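You operate a simulated robot arm through the tools that you are given. There is no shell and no other tool. Be economical: measure what you need, move in short steps, check, and stop when the job is done.

Carry out the task below with a simulated two-armed robot. There is one attempt and no reset: what you move stays moved.

Task
Couple the W2 toilet with the grey link pipe; turn its water on.
Fine: the pipe waits on the rack on top of the pump stand; shut the steel bleed knob on its pipes first; pipe on, then its red LOW valve and blue valve open; nothing gets wet.
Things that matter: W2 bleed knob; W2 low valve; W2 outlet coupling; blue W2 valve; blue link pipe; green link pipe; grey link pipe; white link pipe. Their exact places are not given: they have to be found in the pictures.

It is judged by the outcome, as a careful person would: the job done as asked, and still so three seconds after it is handed in. It fails if anything else is knocked over, pushed out of place, dropped, spilled or broken.

Robot
Two 7-joint arms with two-finger parallel grippers on one trunk, on a base that drives. Base frame: it is fixed to the floor where the robot stands at the start and does not move with it; the origin is under the middle of the robot, x ahead of it, y to its left, z up. Readings come in mm, degrees, newtons and seconds.
The left shoulder is at the start at [189, 211, 1005], the right one opposite. Places, roughly: W2 bleed knob [800, 0, 500]; W2 low valve [900, 0, 300]; W2 outlet coupling [900, 0, 600]; blue W2 valve [900, 0, 500]; blue link pipe, green link pipe, grey link pipe, w [-1500, -1500, 1000]. Payload 4.4 kg a hand.
The TCP of each hand is the grasp point between the finger pads, 23 mm short of the fingertips. In the tool frame z runs along the fingers and y along their closing line. The gripper opens to 94 mm. The fingers are 38 mm wide and 10 mm thick; the gripper's body (54 by 96 mm) begins 39 mm behind the TCP.
Orientation is that of the tool frame in the base frame, as [roll, pitch, yaw] about the fixed x, y, z axes, in that order (R = Rz(yaw) Ry(pitch) Rx(roll)). With the fingers straight down and closing along the base's y, the tool's x points along the base's -x, its y along +y and its z along -z.

Tools
- The arms move only by the tool drive_tool. It takes "left_deltas", "right_deltas" or both (then of equal length, played together; a hand with none holds still); each is a list of rows, each a list of 7 numbers: the shift along the base's x, y, z in mm, then the turn, a rotation vector about the base's x, y, z in degrees, then the closure, from 0 (fully open) to 1 (shut). In form: [[x, y, z, rx, ry, rz, claw], ...]. A call has 1 to 20 rows; each row is the pose to reach, as a shift and turn from the pose commanded when the call began. Each row takes 0.2 s and may step no farther than 50 mm and 8.6 degrees from the row before; otherwise, or with a gripper value out of range, the whole call is refused. Where a pose cannot be reached the arm comes as near as it can. A force on the tool above 40 N (or 10 N above the force at the start of the call, whichever is more), or a blocked arm, ends the call early, and 0.2 s more pass. The fingers move at their own pace (about 72 mm/s each) and stop on an object; they squeeze with about 26 N. The grip force told is the motor's: it shows also when the fingers shut on nothing. Time passes only in rows, and 0.2 s behind the last, so rows that repeat a pose let the fingers close. It gives the time, the measured TCP pose, the force on the tool (base axes), the opening and the grip force at its end, in the units of the frame above (readings bear some noise), with the torque about the TCP (base axes, N m) and any sound that the robot's microphone picked up, and new pictures: "show" is both (left out), scene, wrist or none (wrist: the cameras of the hands that moved).
- Cameras (640 x 400 px; columns grow to the right, rows downward): "scene" is now at [326.4, 34.7, 1117.6]; the picture's right is [-0.11, -0.99, 0.01], its down [-0.65, 0.06, -0.75] and it looks along [0.75, -0.09, -0.66] (base axes); focal length 214 px, centre (320, 200). "left" rides on the left gripper at [87, -16, -75] in its tool frame; the picture's right is [0.18, 0.98, 0.00], its down [-0.58, 0.11, -0.81] and it looks along [-0.79, 0.15, 0.59] (tool axes); focal length 243 px, centre (320, 200). "right" rides on the right gripper at [87, 16, -75] in its tool frame; the picture's right is [-0.18, 0.98, 0.00], its down [-0.58, -0.11, -0.81] and it looks along [-0.79, -0.15, 0.59] (tool axes); focal length 243 px, centre (320, 200).
- move_column(by): slides the trunk up (or, below 0, down) by that many mm; the arms and the scene camera ride with it, the base frame stays. It gives what a move gives, with no picture.
- base_move(legs): drives the robot by 1 to 6 legs, each [ahead, left, turn to the left] in mm, mm and degrees, along the robot's own axes; the way and the turn of a leg run together, so that a leg with both is an arc; at most 1500 mm and 180 degrees a leg. The arms and the cameras ride along, it lands a little off, and it stops where it bumps. It gives what a move gives, and a new picture of the scene camera.
- turn_head(pan, tilt): turns the head with the scene camera to pan (to the left, within 80 degrees either way) and tilt (down, from -29 to 69), counted from straight ahead of the robot. It gives what a move gives, and a new picture of the scene camera.
- point_at(camera, pixels): for up to 12 pixels [column, row] of the newest picture of that camera ("zoom" is the newest enlarged one), the place [x, y, z] in the base frame of the surface seen there, good to about 3 mm. No time passes.
- close_up(camera, box): a new picture of the part [left, top, right, bottom] of that camera's present view, enlarged. No time passes.
- finish_job(): hands the job in; it is judged then, once.

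Work in short steps. Measure before you move; look again where a grasp or a placing could have gone wrong, and mend it. You have 80 turns and 260 pictures in all, those below and enlarged ones among them. Open the grippers and draw the arms clear of the work before you hand the job in, unless the task says otherwise; then end with one line.

The tools are called after "Emit:" as name(argument=value, ...) on one line, values as JSON. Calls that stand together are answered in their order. drive_tool: Moves the arms, as the interface text tells. Its arguments: {"type":"object","properties":{"left_deltas":{"type":"array"},"right_deltas":{"type":"array"},"show":{"type":"string","enum":["both","scene","wrist","none"]}},"required":[]} The other tools are called the same way: move_column (by) slides the trunk up or down; base_move (legs) drives the base; turn_head (pan, tilt) turns the head that bears the scene camera; point_at (camera, pixels) gives the place of the surface under pixels of a picture; close_up (camera, box) takes an enlarged picture of a part of a camera's view; finish_job () hands the job in.

At the start:

```text
time_s: 0.0
left_tool_pos: [527.3, 322.8, 907.4]
left_ee_rot: [-179.3, 1.4, 179.6]
left_force: [0.0, -0.6, 0.1]
left_torque: [0.01, -0.02, 0.01]
left_gripper_width: 94.0
left_grip_force: 0.1
right_tool_pos: [480.2, -182.4, 999.3]
right_ee_rot: [-178.9, 1.5, 179.0]
right_force: [-0.5, -0.1, 0.5]
right_torque: [0.03, -0.03, 0.01]
right_gripper_width: 93.9
right_grip_force: 0.1
trunk travel left (down, up): [-25.0, 363.0]
robot x, y, heading: [-20.0, 30.4, -0.6]
head pan, tilt: [-5.6, 42.5]
```

scene: 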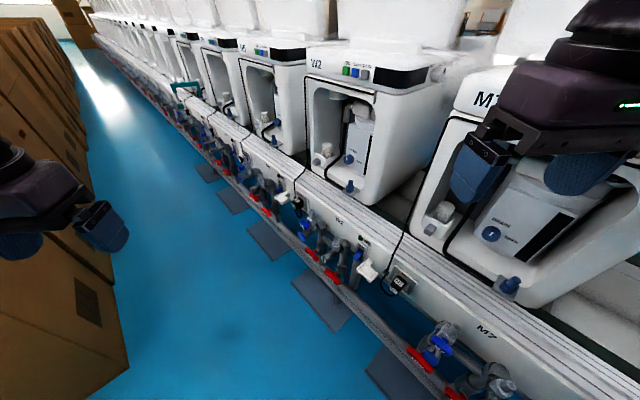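
right: 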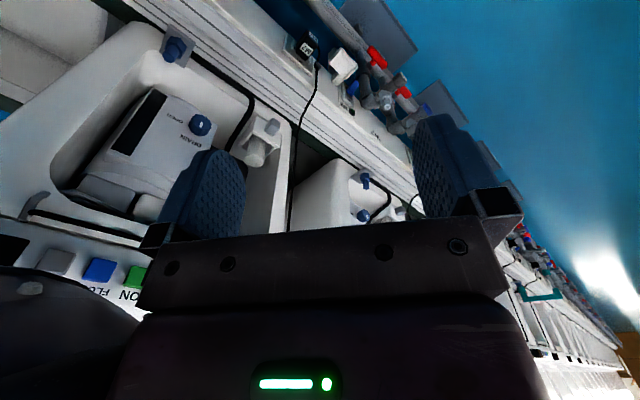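
left: 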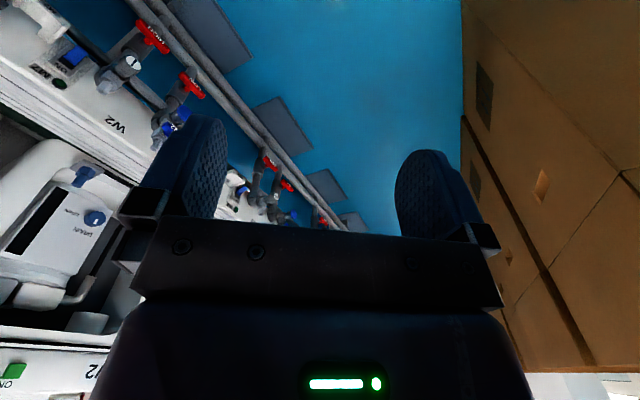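

The scene shows W2's machine around (340,130) and the pipes below around (330,250). I enlarge the pipe area to find the valves.

Emit:
close_up(camera="scene", box=[260, 180, 420, 300])

Emit:
close_up(camera="left", box=[0, 0, 260, 160])

```text
3.33 times, centred on (340, 240) of scene
```

zoom: 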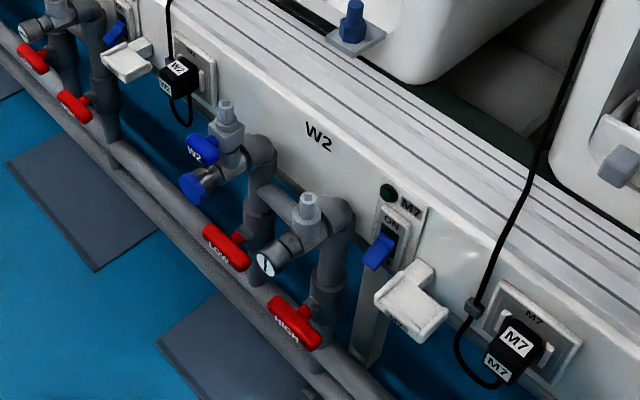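

```text
2.46 times, centred on (130, 80) of left
```

zoom: 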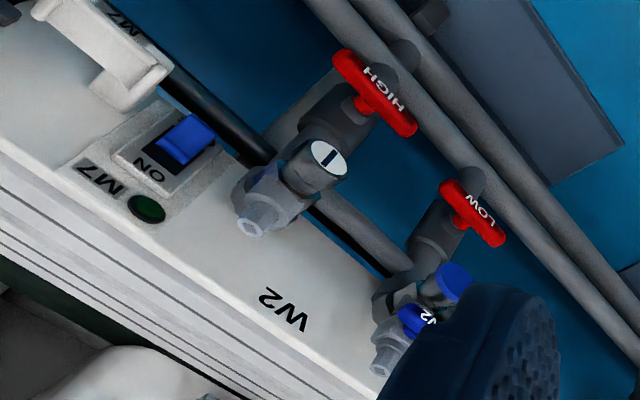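

I measure the points on the first enlarged picture by making it anew, larger.

Emit:
close_up(camera="scene", box=[300, 205, 364, 245])

Emit:
close_up(camera="scene", box=[290, 20, 450, 210])

Emit:
close_up(camera="scene", box=[295, 195, 391, 275])

```text
10.00 times, centred on (332, 225) of scene
```

zoom: 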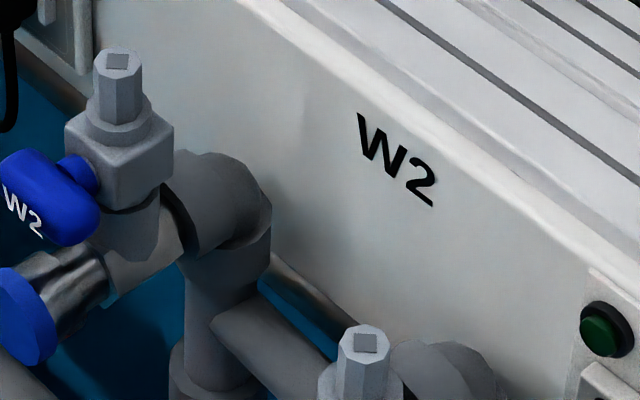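

```text
2.11 times, centred on (370, 115) of scene
```

zoom: 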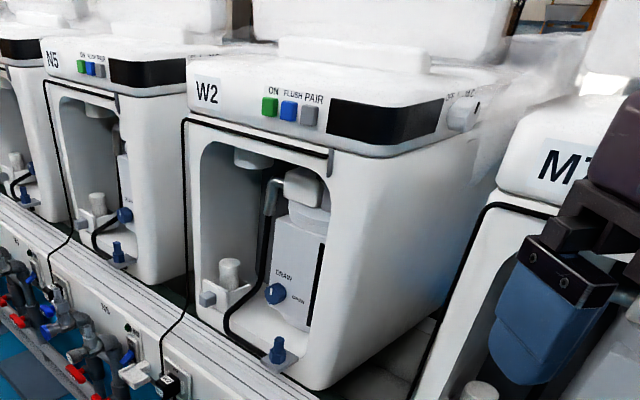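

```text
5.00 times, centred on (343, 235) of scene
```

zoom: 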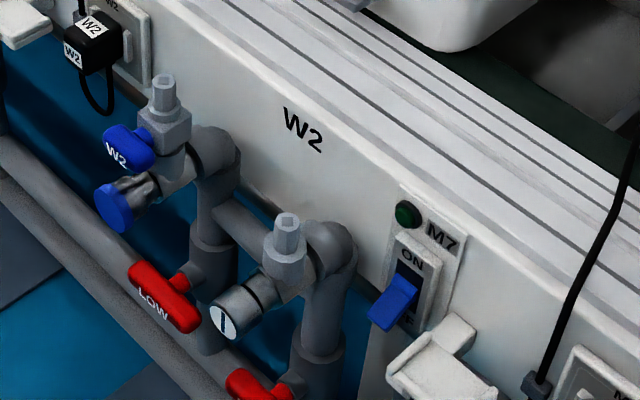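

I measure the parts of the W2 pipes in the newest zoom: W2 valve (130,148), blue disc (113,208), slot disc (225,322), spout tips (165,80) and (288,220), LOW (165,297), HIGH (250,390), riser (215,220).

Emit:
point_at(camera="zoom", pixels=[[128, 148], [113, 208], [145, 190], [225, 322], [242, 305], [165, 80], [288, 220], [165, 297], [250, 385], [305, 130], [160, 130], [284, 270]])

Emit:
close_up(camera="left", box=[80, 10, 208, 150])

Emit:
turn_head(pan=-80, tilt=20)

```text
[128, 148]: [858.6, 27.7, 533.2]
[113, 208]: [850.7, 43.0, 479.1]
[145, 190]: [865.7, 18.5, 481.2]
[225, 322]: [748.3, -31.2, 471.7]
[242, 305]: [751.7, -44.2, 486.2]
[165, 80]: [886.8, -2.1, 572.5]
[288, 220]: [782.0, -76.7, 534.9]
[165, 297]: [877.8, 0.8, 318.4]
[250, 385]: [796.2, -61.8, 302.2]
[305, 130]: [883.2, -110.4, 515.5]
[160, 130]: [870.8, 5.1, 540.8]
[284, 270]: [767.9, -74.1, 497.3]
```

```text
2.86 times, centred on (144, 80) of left
```

zoom: 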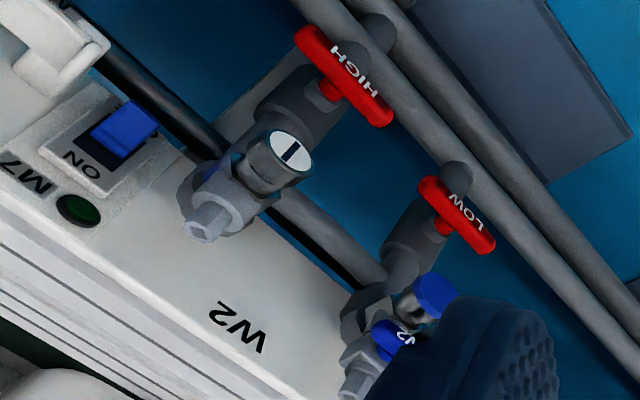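

```text
time_s: 1.5
left_tool_pos: [530.5, 325.2, 903.1]
left_ee_rot: [-179.2, 1.2, 179.4]
left_force: [-0.5, 0.4, 0.3]
left_torque: [0.0, -0.04, 0.04]
left_gripper_width: 94.0
left_grip_force: 0.0
right_tool_pos: [482.8, -184.4, 997.3]
right_ee_rot: [-178.6, 1.2, 178.5]
right_force: [1.0, 0.6, -0.5]
right_torque: [0.01, 0.0, 0.0]
right_gripper_width: 94.1
right_grip_force: 0.1
trunk travel left (down, up): [-25.0, 363.0]
robot x, y, heading: [-20.4, 29.0, -0.7]
head pan, tilt: [-80.0, 20.0]
```

scene: 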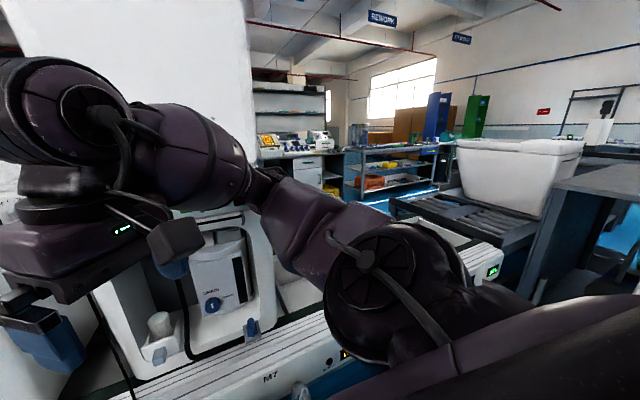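

The scene shows the rear right side with my arm in the way. I look back at the neighbouring stations to compare knobs, and to the left for the free space in the aisle.

Emit:
turn_head(pan=60, tilt=45)

Emit:
turn_head(pan=5, tilt=40)

Emit:
close_up(camera="scene", box=[230, 120, 390, 220])

```text
time_s: 3.7
left_tool_pos: [531.7, 325.5, 903.7]
left_ee_rot: [-179.1, 1.2, 179.3]
left_force: [-1.0, 0.5, -0.1]
left_torque: [0.0, -0.01, 0.0]
left_gripper_width: 94.1
left_grip_force: 0.1
right_tool_pos: [481.1, -183.3, 997.6]
right_ee_rot: [-178.7, 1.4, 178.8]
right_force: [0.0, 0.7, 0.3]
right_torque: [0.01, 0.0, 0.01]
right_gripper_width: 94.0
right_grip_force: 0.0
trunk travel left (down, up): [-25.0, 363.0]
robot x, y, heading: [-24.2, 28.9, -0.7]
head pan, tilt: [60.0, 45.0]
```

scene: 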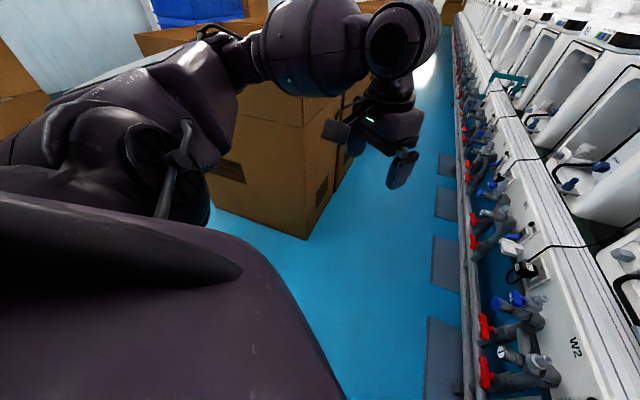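

```text
time_s: 4.9
left_tool_pos: [529.8, 325.0, 904.6]
left_ee_rot: [-179.1, 1.3, 179.5]
left_force: [-0.8, -0.8, -0.1]
left_torque: [0.01, 0.02, 0.03]
left_gripper_width: 93.8
left_grip_force: 0.0
right_tool_pos: [482.6, -182.8, 998.1]
right_ee_rot: [-178.7, 1.4, 178.8]
right_force: [0.7, 0.1, -0.1]
right_torque: [0.01, -0.01, 0.01]
right_gripper_width: 93.8
right_grip_force: 0.1
trunk travel left (down, up): [-25.0, 363.0]
robot x, y, heading: [-25.3, 31.1, -0.6]
head pan, tilt: [5.0, 40.0]
```

scene: 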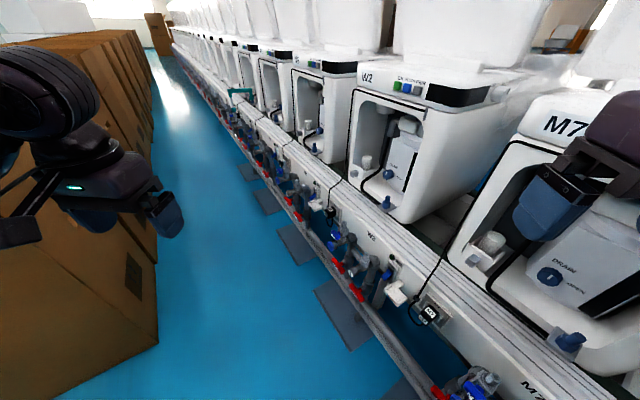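

```text
4.00 times, centred on (310, 170) of scene
```

zoom: 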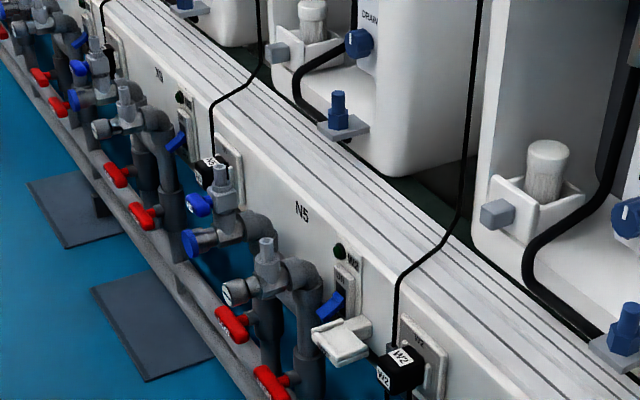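

A teal link seems installed at (240,92) on a far station; I enlarge it as a pattern, plus the N5 and W2 knobs.

Emit:
close_up(camera="scene", box=[216, 72, 280, 112])

Emit:
close_up(camera="scene", box=[270, 170, 318, 215])

Emit:
close_up(camera="scene", box=[320, 210, 400, 300])

```text
10.00 times, centred on (248, 92) of scene
```

zoom: 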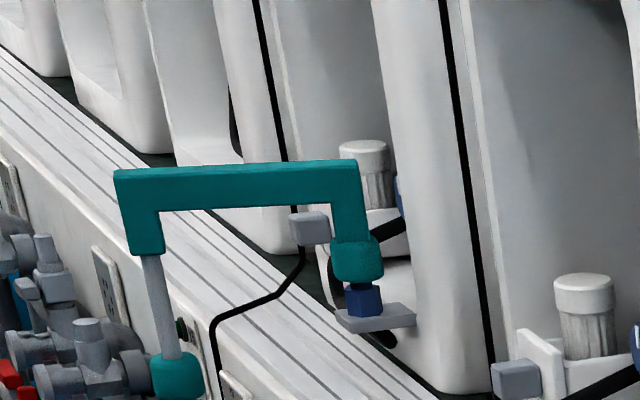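

```text
8.89 times, centred on (294, 192) of scene
```

zoom: 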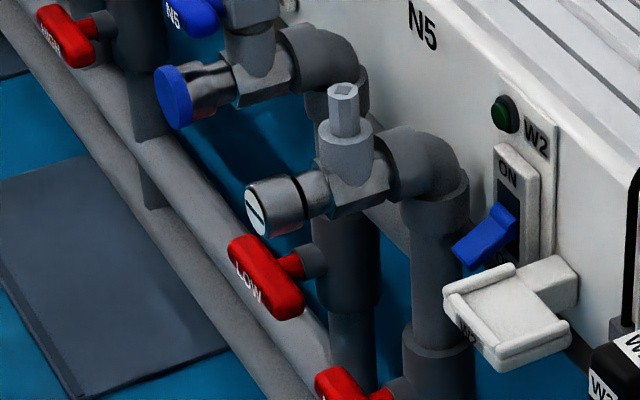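

```text
4.44 times, centred on (360, 255) of scene
```

zoom: 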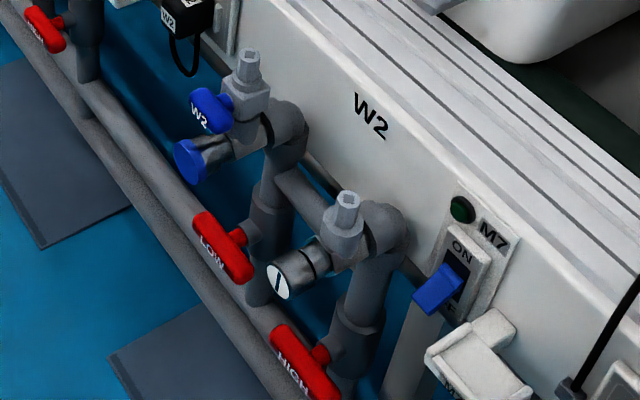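

I enlarge the W2 knob strongly and measure the W2 toilet's blue inlet post (388,203) and other points.

Emit:
close_up(camera="scene", box=[365, 256, 397, 276])

Emit:
point_at(camera="scene", pixels=[[388, 199], [388, 205], [320, 132], [362, 265], [389, 233], [376, 213], [335, 223], [156, 340], [133, 396], [240, 92]])

Emit:
close_up(camera="scene", box=[375, 250, 391, 270])

```text
16.00 times, centred on (381, 266) of scene
```

zoom: 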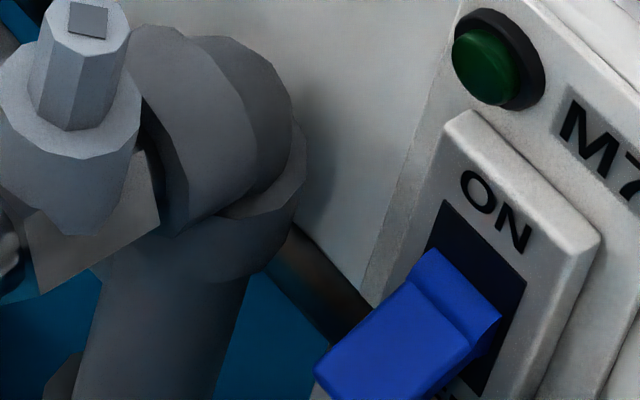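

```text
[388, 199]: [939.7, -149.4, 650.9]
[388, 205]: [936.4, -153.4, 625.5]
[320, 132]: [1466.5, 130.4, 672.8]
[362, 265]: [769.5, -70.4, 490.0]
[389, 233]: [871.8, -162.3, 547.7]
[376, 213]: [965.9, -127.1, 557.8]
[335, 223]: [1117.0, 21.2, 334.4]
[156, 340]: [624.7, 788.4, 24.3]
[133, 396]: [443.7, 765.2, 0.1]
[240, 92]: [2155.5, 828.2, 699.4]
```

```text
16.00 times, centred on (383, 260) of scene
```

zoom: 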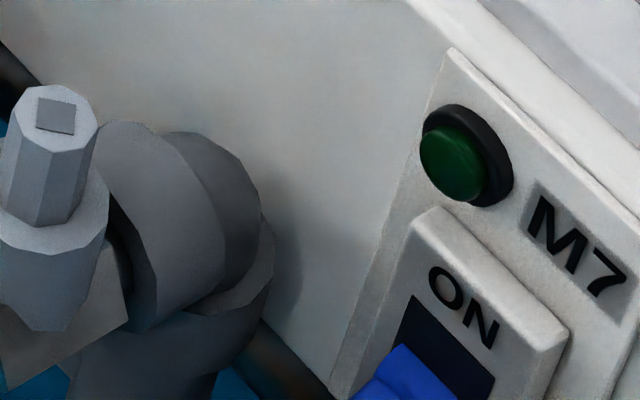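

I zoom again on the teal installed link, and then on W2's knob disc (x≈357–372, y≈275).

Emit:
close_up(camera="scene", box=[374, 252, 390, 262])

Emit:
close_up(camera="scene", box=[340, 250, 372, 275])

Emit:
close_up(camera="scene", box=[216, 80, 264, 120])

```text
16.00 times, centred on (382, 257) of scene
```

zoom: 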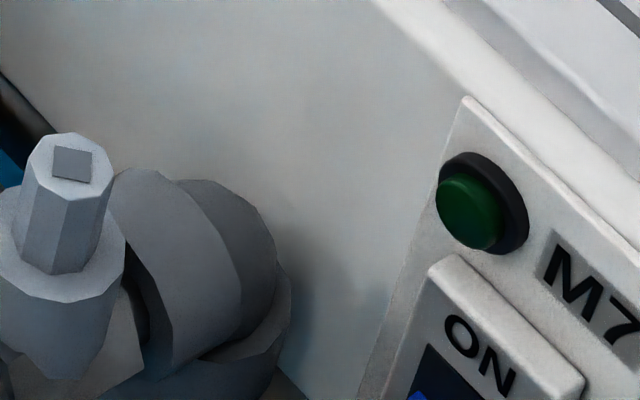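

```text
16.00 times, centred on (356, 262) of scene
```

zoom: 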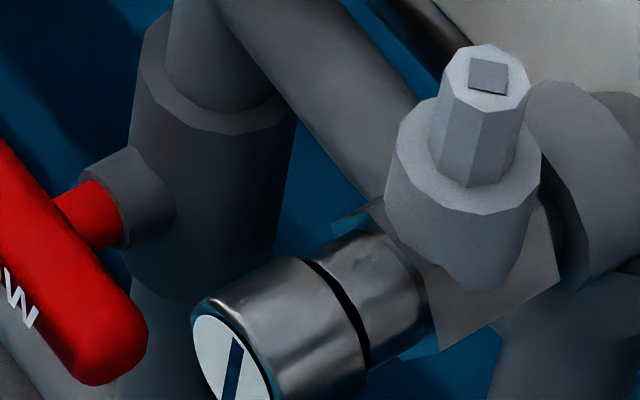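

```text
10.00 times, centred on (240, 100) of scene
```

zoom: 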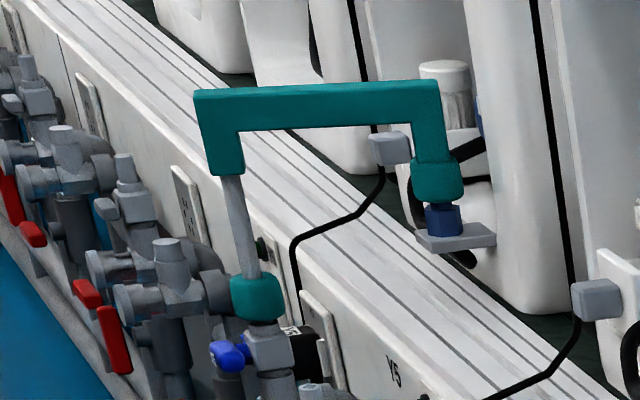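

The teal link shows the pattern: foot on the spout at the blue valve (255,330), other end on the blue post (443,220). I measure it.

Emit:
point_at(camera="zoom", pixels=[[215, 100], [430, 90], [257, 295], [255, 315], [440, 185], [442, 220], [240, 240], [320, 105], [258, 277]])

Emit:
close_up(camera="scene", box=[344, 266, 364, 286])

```text
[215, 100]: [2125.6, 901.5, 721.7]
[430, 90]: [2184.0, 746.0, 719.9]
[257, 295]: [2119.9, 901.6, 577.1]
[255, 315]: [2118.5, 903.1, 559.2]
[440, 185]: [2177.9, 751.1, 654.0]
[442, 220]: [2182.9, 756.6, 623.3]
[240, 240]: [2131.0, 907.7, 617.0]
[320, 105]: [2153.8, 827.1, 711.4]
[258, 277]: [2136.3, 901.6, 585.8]
```

```text
16.00 times, centred on (354, 276) of scene
```

zoom: 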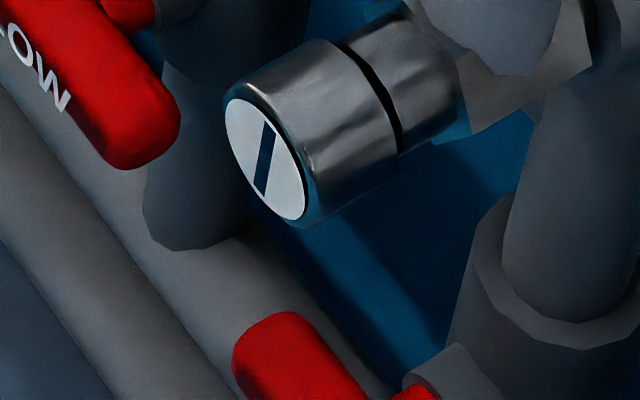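

I measure the disc and slot in this zoom.

Emit:
point_at(camera="zoom", pixels=[[271, 124], [260, 194], [235, 108], [240, 170], [285, 150], [297, 212], [264, 160], [330, 80], [365, 130], [380, 100], [430, 80]])

Emit:
close_up(camera="scene", box=[282, 184, 302, 204])

```text
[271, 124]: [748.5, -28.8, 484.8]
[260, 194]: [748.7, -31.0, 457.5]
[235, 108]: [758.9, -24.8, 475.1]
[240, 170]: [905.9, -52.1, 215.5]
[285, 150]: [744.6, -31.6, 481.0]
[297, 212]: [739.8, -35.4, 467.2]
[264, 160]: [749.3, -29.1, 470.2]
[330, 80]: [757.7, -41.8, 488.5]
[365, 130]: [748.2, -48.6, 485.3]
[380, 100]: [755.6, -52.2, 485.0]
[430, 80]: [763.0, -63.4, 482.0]
```

```text
16.00 times, centred on (292, 194) of scene
```

zoom: 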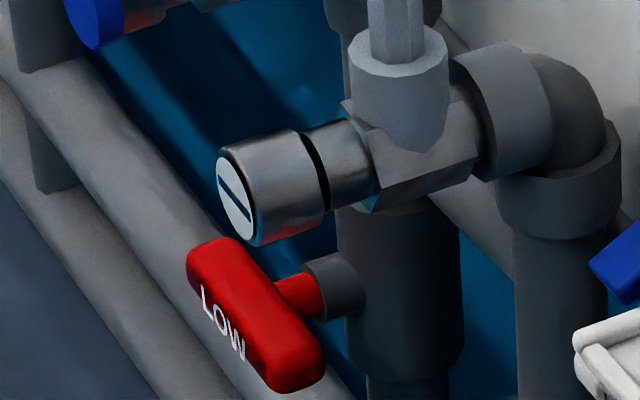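

W2's slot stands vertical (ends z 485 and 457) while N5's lies level, so W2's bleed is open and needs a quarter turn. The row runs along (0.79,0.61) and faces (-0.61,0.79); I back off from the bench, turn to face it, then look.

Emit:
base_move(legs=[[-92, 118, 0], [0, 0, -51.5]])

```text
time_s: 8.9
left_tool_pos: [463.6, -122.2, 897.4]
left_ee_rot: [-180.0, 0.0, 127.9]
left_force: [0.3, 0.7, -0.4]
left_torque: [-0.04, 0.0, 0.0]
left_gripper_width: 94.1
left_grip_force: 0.1
right_tool_pos: [36.2, -401.6, 984.1]
right_ee_rot: [-179.6, 0.0, 127.5]
right_force: [-0.4, 0.2, -1.2]
right_torque: [-0.02, 0.01, 0.01]
right_gripper_width: 93.9
right_grip_force: 0.0
trunk travel left (down, up): [-25.0, 363.0]
robot x, y, heading: [-112.6, 151.8, -52.2]
head pan, tilt: [5.0, 40.0]
```

scene: 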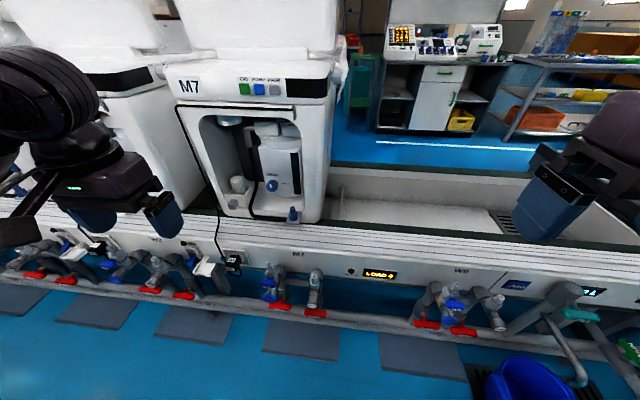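

I'm now square to the bench; W2's pipes lie to my left. I shift 380 mm left so the W2 knob lies ahead of the left shoulder.

Emit:
base_move(legs=[[0, 380, 0]])

Emit:
turn_head(pan=15, tilt=50)

```text
time_s: 12.8
left_tool_pos: [762.6, 110.1, 896.6]
left_ee_rot: [-180.0, 0.0, 127.9]
left_force: [-0.3, 0.4, -0.6]
left_torque: [0.02, 0.02, -0.07]
left_gripper_width: 94.0
left_grip_force: 0.0
right_tool_pos: [335.2, -167.3, 984.5]
right_ee_rot: [-179.6, 0.1, 127.3]
right_force: [-0.2, -0.6, 0.7]
right_torque: [-0.02, 0.02, 0.01]
right_gripper_width: 93.9
right_grip_force: 0.1
trunk travel left (down, up): [-25.0, 363.0]
robot x, y, heading: [185.6, 383.5, -52.5]
head pan, tilt: [5.0, 40.0]
```

scene: 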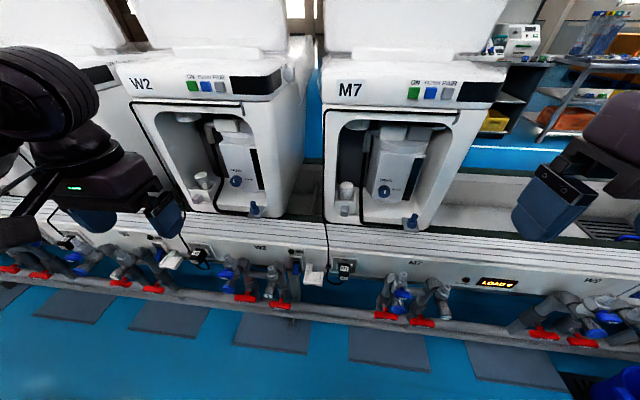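

```text
time_s: 13.6
left_tool_pos: [763.8, 110.8, 895.7]
left_ee_rot: [180.0, 0.0, 127.8]
left_force: [0.0, 0.2, -0.3]
left_torque: [-0.01, 0.02, 0.0]
left_gripper_width: 94.1
left_grip_force: 0.0
right_tool_pos: [334.7, -168.0, 984.1]
right_ee_rot: [-179.6, 0.1, 127.2]
right_force: [0.4, 0.2, -0.3]
right_torque: [0.01, 0.0, 0.0]
right_gripper_width: 94.2
right_grip_force: 0.0
trunk travel left (down, up): [-25.0, 363.0]
robot x, y, heading: [190.4, 381.8, -52.0]
head pan, tilt: [15.0, 50.0]
```

scene: 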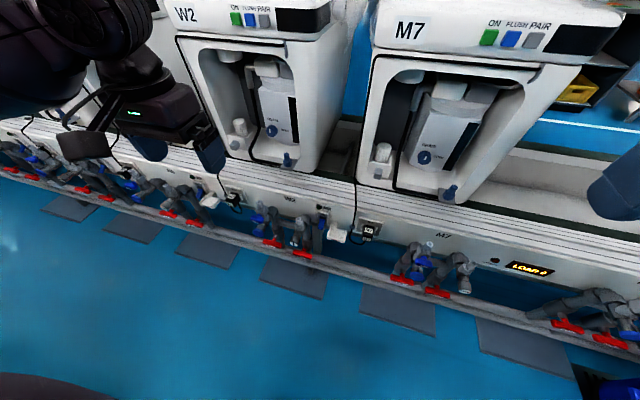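

W2's knob is now near (297,240). I zoom and re-measure it.

Emit:
close_up(camera="scene", box=[240, 190, 336, 260])

Emit:
close_up(camera="scene", box=[280, 215, 320, 255])

```text
5.71 times, centred on (288, 225) of scene
```

zoom: 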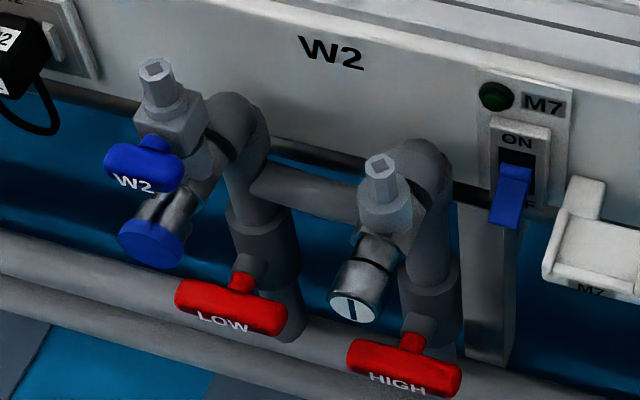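

```text
10.00 times, centred on (300, 235) of scene
```

zoom: 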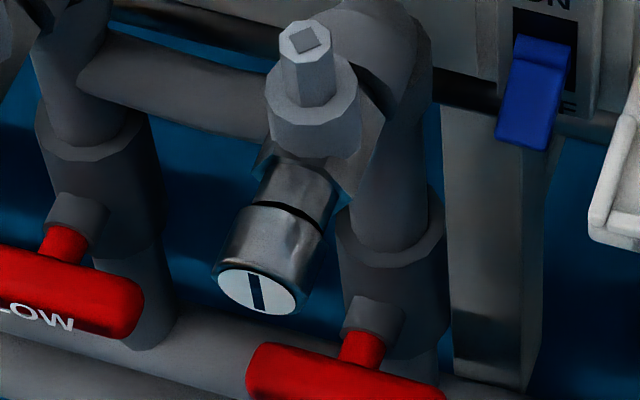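

I measure the disc: centre (257,290), edges (213,275), (300,295), slot (250,275)/(262,308), body top edges.

Emit:
point_at(camera="zoom", pixels=[[236, 285], [280, 297], [249, 277], [264, 308], [218, 275], [296, 300], [265, 215], [320, 250], [290, 185], [305, 35], [80, 310], [345, 375]])

```text
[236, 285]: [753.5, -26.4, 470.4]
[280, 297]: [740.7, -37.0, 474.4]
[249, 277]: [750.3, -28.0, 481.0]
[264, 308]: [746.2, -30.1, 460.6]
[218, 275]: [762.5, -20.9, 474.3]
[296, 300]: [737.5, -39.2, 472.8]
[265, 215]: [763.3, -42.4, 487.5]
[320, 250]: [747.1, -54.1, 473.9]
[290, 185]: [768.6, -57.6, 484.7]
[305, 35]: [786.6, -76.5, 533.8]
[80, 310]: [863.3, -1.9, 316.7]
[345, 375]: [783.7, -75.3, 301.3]
```

The knob's face centre is about (748.5,-30,471), facing (-0.61,0.79,0), ~36 mm wide and 20 mm long. I pitch the left hand level toward the bench while lowering it to a stand-off 80 mm in front.

Emit:
drive_tool(left_deltas=[[-6, -7, -39, -6.45, -5.02, 0, 0], [-12, -14, -77, -12.9, -10.04, 0, 0], [-18, -20, -116, -19.36, -15.05, 0, 0], [-24, -27, -155, -25.8, -20.07, 0, 0], [-30, -34, -193, -32.27, -25.1, 0, 0], [-36, -41, -232, -38.7, -30.1, 0, 0], [-42, -48, -270, -45.2, -35.1, 0, 0], [-48, -55, -309, -51.6, -40.1, 0, 0], [-54, -61, -348, -58.1, -45.2, 0, 0], [-60, -68, -386, -64.5, -50.2, 0, 0], [-66, -75, -425, -71, -55.2, 0, 0], [-66, -75, -425, -71, -55.2, 0, 0]])

```text
time_s: 15.7
left_tool_pos: [790.1, 97.6, 704.2]
left_ee_rot: [57.7, 81.4, 14.3]
left_force: [0.1, -0.1, 0.1]
left_torque: [-0.03, 0.04, 0.02]
left_gripper_width: 94.3
left_grip_force: 0.0
left hand out of reach, approached as far as the arm can: row 2, 3, 4
right_tool_pos: [329.4, -168.4, 986.1]
right_ee_rot: [179.9, 0.4, 127.2]
right_force: [-0.8, 0.2, -0.2]
right_torque: [-0.01, -0.01, 0.0]
right_gripper_width: 94.0
right_grip_force: 0.0
trunk travel left (down, up): [-25.0, 363.0]
robot x, y, heading: [186.3, 382.1, -52.5]
head pan, tilt: [15.0, 50.0]
stopped in row 10 (left hand): the arm was blocked; the commanded pose is now the measured one
```

scene: 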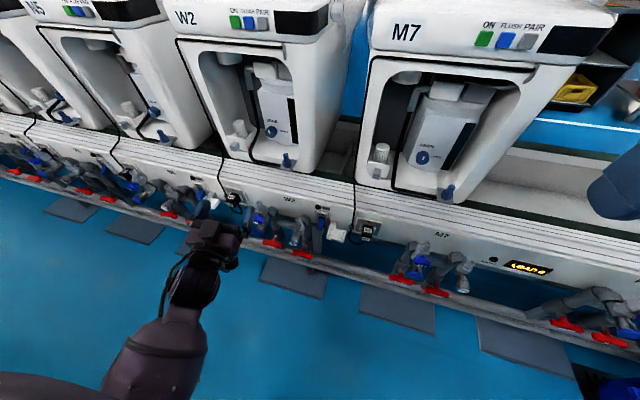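
left: 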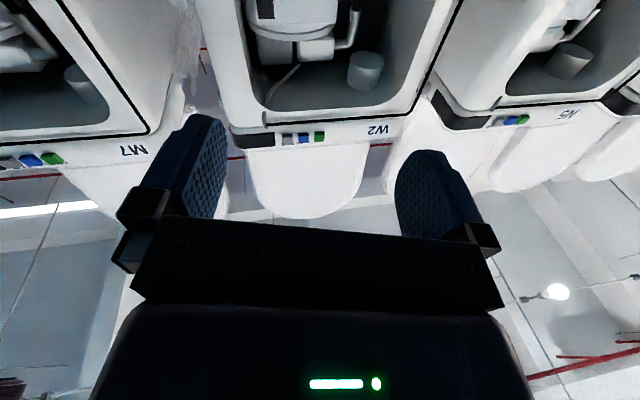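

The arm stopped at z 704 with the hand level already (pitch 81°). I continue straight down first, to see whether it frees up.

Emit:
drive_tool(left_deltas=[[0, 0, -20, 0, 0, 0, 0], [0, 0, -50, 0, 0, 0, 0], [0, 0, -80, 0, 0, 0, 0], [0, 0, -110, 0, 0, 0, 0], [0, 0, -140, 0, 0, 0, 0], [0, 0, -140, 0, 0, 0, 0]], show="scene")

```text
time_s: 16.4
left_tool_pos: [800.0, 116.1, 730.1]
left_ee_rot: [37.4, 71.6, -5.1]
left_force: [0.5, 0.5, 1.0]
left_torque: [0.02, -0.03, 0.01]
left_gripper_width: 93.9
left_grip_force: 0.1
right_tool_pos: [329.8, -168.4, 985.0]
right_ee_rot: [-180.0, 0.5, 127.2]
right_force: [-0.9, -1.0, -0.1]
right_torque: [0.04, -0.04, -0.04]
right_gripper_width: 93.8
right_grip_force: 0.0
trunk travel left (down, up): [-25.0, 363.0]
robot x, y, heading: [185.9, 381.1, -52.2]
head pan, tilt: [15.0, 50.0]
stopped in row 3 (left hand): the arm was blocked; the commanded pose is now the measured one
```

scene: 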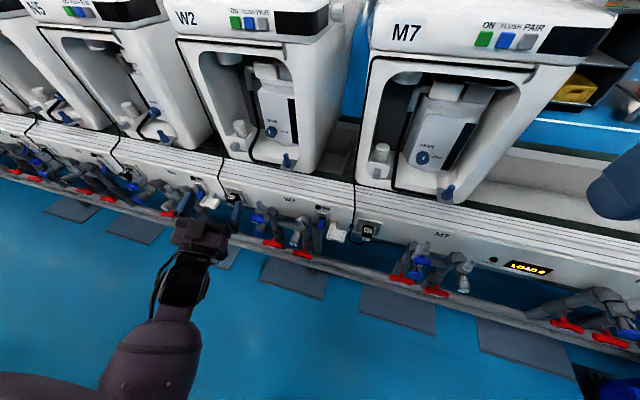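

The arm was folded too tightly (wrist too near the shoulder). I unpitch to tool-down, lower, and will pitch again only once the hand is low.

Emit:
drive_tool(left_deltas=[[-1, 1, 0, 5.6, 5.75, 0, 0], [-2, 2, 0, 11.1, 11.5, 0, 0], [-3, 4, 0, 16.7, 17.3, 0, 0], [-4, 5, 0, 22.2, 23, 0, 0], [-5, 6, -5, 27.8, 28.8, 0, 0], [-6, 7, -15, 33.4, 34.5, 0, 0], [-6, 9, -30, 38.9, 40.3, 0, 0], [-7, 10, -45, 44.5, 46, 0, 0], [-8, 11, -60, 50, 51.8, 0, 0], [-9, 12, -75, 55.6, 57.5, 0, 0], [-10, 14, -90, 61.2, 63.3, 0, 0], [-11, 15, -100, 66.7, 69, 0, 0], [-12, 16, -110, 72.3, 74.8, 0, 0], [-12, 16, -110, 72.3, 74.8, 0, 0]], show="scene")

```text
time_s: 19.4
left_tool_pos: [790.8, 129.0, 605.1]
left_ee_rot: [180.0, -1.0, 125.5]
left_force: [-0.2, -0.7, 0.2]
left_torque: [0.02, 0.01, 0.0]
left_gripper_width: 94.1
left_grip_force: 0.2
right_tool_pos: [335.6, -167.9, 982.8]
right_ee_rot: [-179.6, 0.0, 127.4]
right_force: [-0.3, -0.4, -0.4]
right_torque: [0.02, -0.03, -0.04]
right_gripper_width: 94.2
right_grip_force: 0.1
trunk travel left (down, up): [-25.0, 363.0]
robot x, y, heading: [190.2, 381.9, -52.2]
head pan, tilt: [15.0, 50.0]
```

scene: 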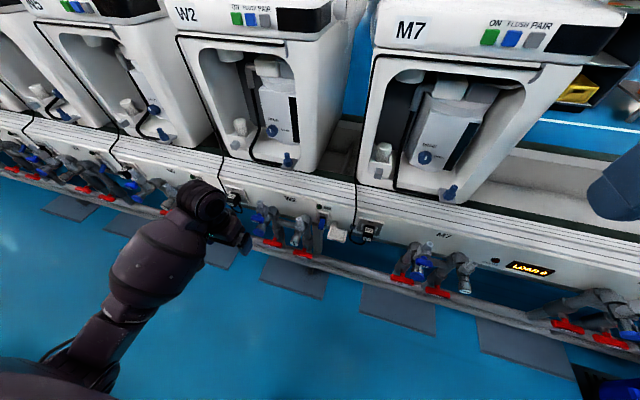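

Good: tool-down at z 605. Now I lower to z≈450 in front of the knob's lane, keeping n≈340 (clear of the pipes), then pitch about the wrist in steps.

Emit:
drive_tool(left_deltas=[[-26, 34, -20, 0, 0, 1, 0], [-45, 20, -46, 0, 0, 2, 0], [-65, 5, -72, 0, 0, 2, 0], [-85, -10, -98, 0, 0, 2, 0], [-105, -26, -124, 0, 0, 2, 0], [-121, -40, -155, 0, 0, 2, 0], [-121, -40, -155, 0, 0, 2, 0]], show="scene")

```text
time_s: 21.0
left_tool_pos: [670.3, 88.5, 449.6]
left_ee_rot: [179.8, -0.8, 127.6]
left_force: [0.6, -0.1, 0.2]
left_torque: [0.0, 0.0, 0.02]
left_gripper_width: 93.8
left_grip_force: 0.1
right_tool_pos: [336.6, -167.3, 984.3]
right_ee_rot: [-179.5, 0.0, 127.4]
right_force: [-0.6, 0.8, 0.4]
right_torque: [0.02, 0.01, -0.03]
right_gripper_width: 94.1
right_grip_force: 0.1
trunk travel left (down, up): [-25.0, 363.0]
robot x, y, heading: [186.1, 382.5, -52.6]
head pan, tilt: [15.0, 50.0]
```

scene: 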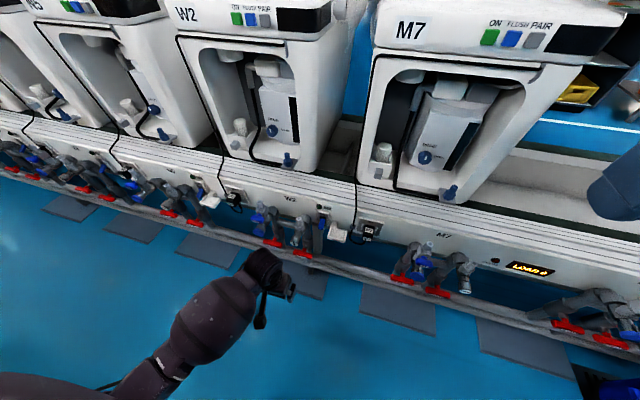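

Low and clear. Now pitch up 90° toward the bench while moving to the stand-off at (698,36,471).

Emit:
drive_tool(left_deltas=[[2, -4, 0, -5.92, -4.6, 0, 0], [5, -9, 0, -11.85, -9.2, 0, 0], [7, -13, 0, -17.8, -13.8, 0, 0], [9, -17, 0, -23.7, -18.4, 0, 0], [12, -22, 2, -29.6, -23, 0, 0], [14, -26, 5, -35.5, -27.6, 0, 0], [16, -30, 7, -41.5, -32.2, 0, 0], [19, -35, 10, -47.4, -36.8, 0, 0], [21, -39, 13, -53.3, -41.4, 0, 0], [23, -43, 15, -59.2, -46, 0, 0], [26, -48, 18, -65.2, -50.6, 0, 0], [28, -52, 21, -71.1, -55.2, 0, 0], [28, -52, 21, -71.1, -55.2, 0, 0]])

```text
time_s: 22.8
left_tool_pos: [779.5, 11.5, 525.9]
left_ee_rot: [164.1, 64.9, 110.8]
left_force: [-0.2, 0.3, -3.4]
left_torque: [-0.19, -0.13, 0.01]
left_gripper_width: 94.0
left_grip_force: 0.0
right_tool_pos: [343.4, -174.4, 971.7]
right_ee_rot: [-179.6, -1.2, 127.2]
right_force: [1.4, -1.9, -2.5]
right_torque: [0.1, 0.14, 0.0]
right_gripper_width: 94.1
right_grip_force: 0.0
trunk travel left (down, up): [-25.0, 363.0]
robot x, y, heading: [190.9, 385.1, -52.1]
head pan, tilt: [15.0, 50.0]
stopped in row 8 (left hand): the arm was blocked; the commanded pose is now the measured one
```

scene: 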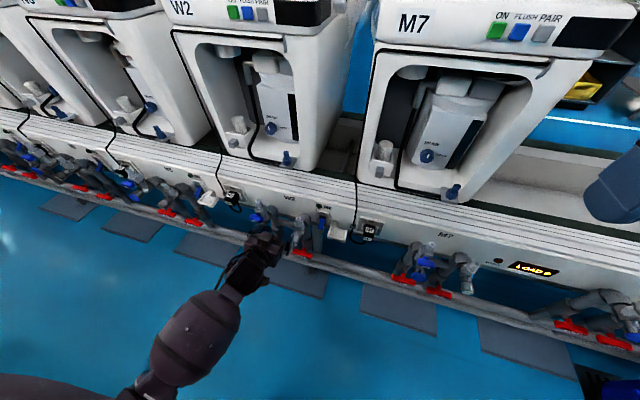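
left: 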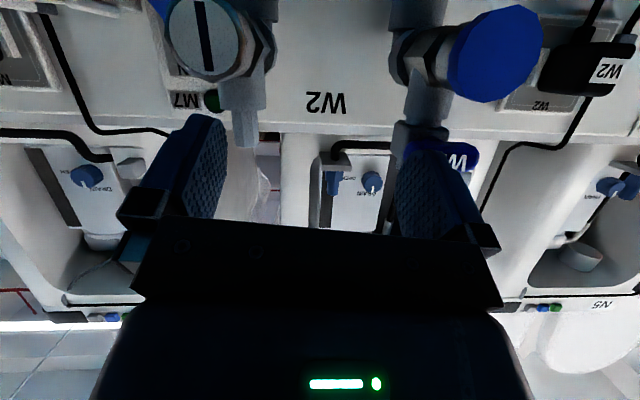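

The forearm fouls my own base at this stance (TCP pushed 90 mm off), nothing touched. I tip the hand back down and away from the pipes, then shift the base right so the arm reaches from the side.

Emit:
drive_tool(left_deltas=[[-12, 15, 0, 5.92, 4.6, 0, 0], [-25, 30, 0, 11.85, 9.2, 0, 0], [-40, 45, 0, 17.8, 13.8, 0, 0], [-55, 58, 0, 23.7, 18.4, 0, 0], [-70, 68, 0, 29.6, 23, 0, 0], [-85, 74, 0, 35.5, 27.6, 0, 0], [-100, 77, -10, 41.5, 32.2, 0, 0], [-109, 77, -20, 47.4, 36.8, 0, 0], [-109, 77, -30, 53.3, 41.4, 0, 0], [-109, 77, -30, 53.3, 41.4, 0, 0]], show="none")

Emit:
base_move(legs=[[0, -300, 0]])

```text
time_s: 25.1
left_tool_pos: [676.6, 116.5, 500.4]
left_ee_rot: [177.7, -2.0, 121.2]
left_force: [0.7, -1.0, 0.0]
left_torque: [0.03, -0.03, 0.05]
left_gripper_width: 93.9
left_grip_force: 0.0
right_tool_pos: [335.3, -165.9, 981.7]
right_ee_rot: [-179.7, -0.1, 127.3]
right_force: [0.3, -0.7, 0.2]
right_torque: [0.03, 0.03, 0.0]
right_gripper_width: 94.1
right_grip_force: 0.1
trunk travel left (down, up): [-25.0, 363.0]
robot x, y, heading: [185.2, 380.3, -52.1]
head pan, tilt: [15.0, 50.0]
stopped in row 10 (left hand): the arm was blocked; the commanded pose is now the measured one
```

```text
time_s: 28.4
left_tool_pos: [437.5, -69.3, 500.7]
left_ee_rot: [178.0, -2.1, 120.9]
left_force: [0.1, 0.0, 0.0]
left_torque: [0.0, -0.02, 0.0]
left_gripper_width: 94.1
left_grip_force: 0.1
right_tool_pos: [99.7, -348.1, 986.9]
right_ee_rot: [-179.4, 0.3, 127.2]
right_force: [0.2, 0.6, -0.4]
right_torque: [-0.04, -0.01, -0.02]
right_gripper_width: 94.0
right_grip_force: 0.0
trunk travel left (down, up): [-25.0, 363.0]
robot x, y, heading: [-49.2, 200.0, -52.5]
head pan, tilt: [15.0, 50.0]
```

scene: 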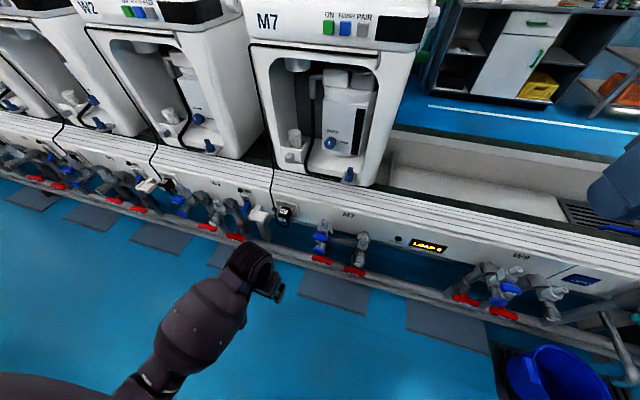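

I turn 18° left so the knob lies comfortably ahead-left of the arm.

Emit:
base_move(legs=[[0, 0, 18]])

```text
time_s: 29.8
left_tool_pos: [496.4, 94.4, 499.8]
left_ee_rot: [177.8, -2.0, 139.1]
left_force: [0.0, 0.7, 0.4]
left_torque: [0.02, 0.03, -0.02]
left_gripper_width: 93.8
left_grip_force: 0.1
right_tool_pos: [260.4, -277.3, 985.7]
right_ee_rot: [-179.5, 0.2, 145.1]
right_force: [0.1, -0.3, -0.3]
right_torque: [0.0, 0.01, -0.04]
right_gripper_width: 94.0
right_grip_force: 0.1
trunk travel left (down, up): [-25.0, 363.0]
robot x, y, heading: [-49.0, 200.5, -34.5]
head pan, tilt: [15.0, 50.0]
```

scene: 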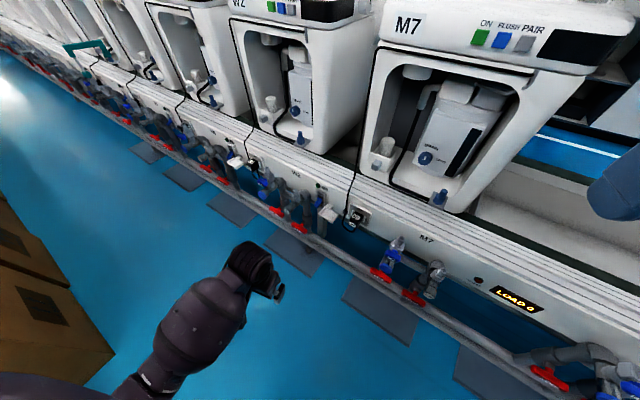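

I move the hand tool-down to in front of the knob's lane (n≈330), turning yaw −11.5°.

Emit:
drive_tool(left_deltas=[[40, -1, -12, 0, 0, -3, 0], [80, -2, -24, 0, 0, -6, 0], [120, -3, -36, 0, 0, -9, 0], [159, -3, -45, 0, 0, -11.5, 0], [159, -3, -45, 0, 0, -11.5, 0]], show="none")

Emit:
drive_tool(left_deltas=[[3, -4, 0, -5.92, -4.6, 0, 0], [6, -9, 0, -11.85, -9.2, 0, 0], [9, -13, 0, -17.8, -13.8, 0, 0], [13, -17, 0, -23.7, -18.4, 0, 0], [17, -22, 2, -29.6, -23, 0, 0], [20, -26, 4, -35.5, -27.6, 0, 0], [24, -30, 6, -41.5, -32.2, 0, 0], [28, -35, 8, -47.4, -36.8, 0, 0], [32, -40, 10, -53.3, -41.4, 0, 0], [36, -46, 12, -59.2, -46, 0, 0], [40, -51, 14, -65.2, -50.6, 0, 0], [43, -55, 16, -71.1, -55.2, 0, 0], [43, -55, 16, -71.1, -55.2, 0, 0]])

```text
time_s: 31.0
left_tool_pos: [657.9, 90.5, 454.9]
left_ee_rot: [177.8, -2.3, 127.4]
left_force: [0.1, 0.4, 0.0]
left_torque: [0.02, 0.02, 0.03]
left_gripper_width: 94.1
left_grip_force: 0.1
right_tool_pos: [259.0, -279.1, 982.7]
right_ee_rot: [-179.6, 0.2, 145.1]
right_force: [0.3, 1.0, 0.6]
right_torque: [0.02, 0.0, 0.02]
right_gripper_width: 94.1
right_grip_force: 0.2
trunk travel left (down, up): [-25.0, 363.0]
robot x, y, heading: [-47.1, 200.6, -34.7]
head pan, tilt: [15.0, 50.0]
```

```text
time_s: 33.8
left_tool_pos: [700.2, 34.5, 471.0]
left_ee_rot: [169.0, 87.8, 119.1]
left_force: [-0.6, 0.1, 0.1]
left_torque: [-0.02, -0.02, 0.03]
left_gripper_width: 93.9
left_grip_force: 0.0
right_tool_pos: [260.5, -279.6, 984.3]
right_ee_rot: [-179.7, 0.1, 145.1]
right_force: [0.1, -0.2, -0.1]
right_torque: [0.0, 0.0, -0.03]
right_gripper_width: 94.0
right_grip_force: 0.1
trunk travel left (down, up): [-25.0, 363.0]
robot x, y, heading: [-48.2, 198.8, -34.3]
head pan, tilt: [15.0, 50.0]
```

scene: 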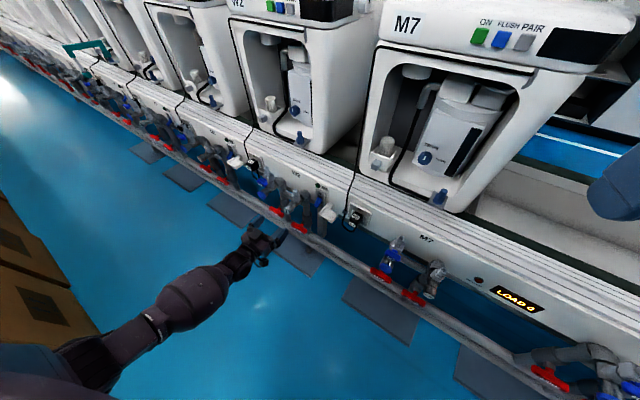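
left: 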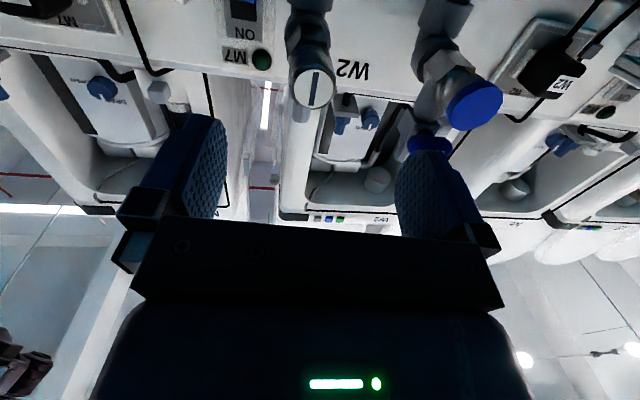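

Stand-off reached, hand level (pitch 88°). The wrist view shows the slot disc at (314,88), centred between fingers; I check its place.

Emit:
point_at(camera="left", pixels=[[306, 88], [322, 88], [298, 90], [330, 88], [313, 74], [313, 104], [464, 105]])

Emit:
close_up(camera="left", box=[270, 40, 350, 140])

```text
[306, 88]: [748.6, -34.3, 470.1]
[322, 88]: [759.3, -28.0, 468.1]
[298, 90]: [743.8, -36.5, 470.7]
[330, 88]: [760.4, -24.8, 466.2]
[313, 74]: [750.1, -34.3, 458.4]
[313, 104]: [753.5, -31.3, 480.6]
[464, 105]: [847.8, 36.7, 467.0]
```

```text
4.00 times, centred on (310, 90) of left
```

zoom: 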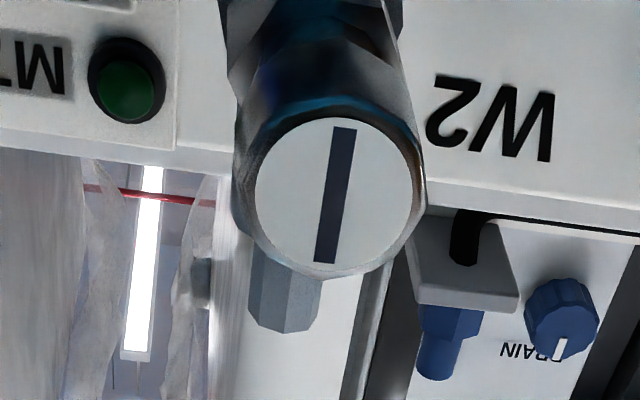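

Knob centre averages (750,-31,470.5), lined up. I pre-roll the hand −45° about its pointing axis so that the quarter turn stays within the wrist's range.

Emit:
drive_tool(left_deltas=[[0, 0, 0, -4.6, 5.9, 0, 0], [0, 0, 0, -9.2, 11.8, 0, 0], [0, 0, 0, -13.8, 17.8, 0, 0], [0, 0, 0, -18.4, 23.7, 0, 0], [0, 0, 0, -23, 29.6, 0, 0], [0, 0, 0, -27.6, 35.5, 0, 0], [0, 0, 0, -27.6, 35.5, 0, 0]], show="wrist")

```text
time_s: 35.4
left_tool_pos: [699.1, 34.8, 470.9]
left_ee_rot: [-94.7, 45.3, -145.3]
left_force: [-0.3, 0.4, -0.4]
left_torque: [0.01, -0.03, -0.02]
left_gripper_width: 94.0
left_grip_force: 0.0
right_tool_pos: [260.0, -279.7, 983.9]
right_ee_rot: [-179.6, 0.1, 145.1]
right_force: [-0.3, 0.2, 0.1]
right_torque: [0.03, 0.02, 0.0]
right_gripper_width: 94.1
right_grip_force: 0.1
trunk travel left (down, up): [-25.0, 363.0]
robot x, y, heading: [-49.6, 200.2, -34.4]
head pan, tilt: [15.0, 50.0]
```

left: 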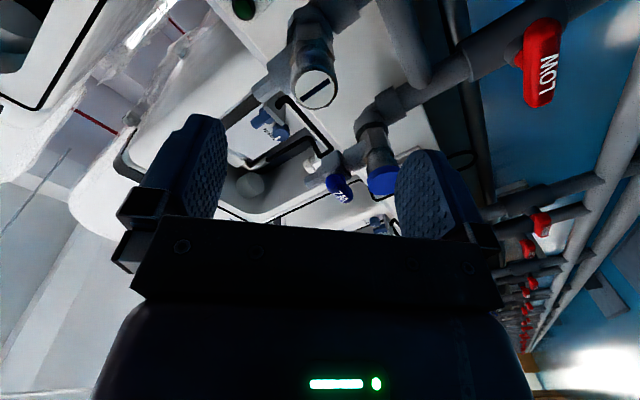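

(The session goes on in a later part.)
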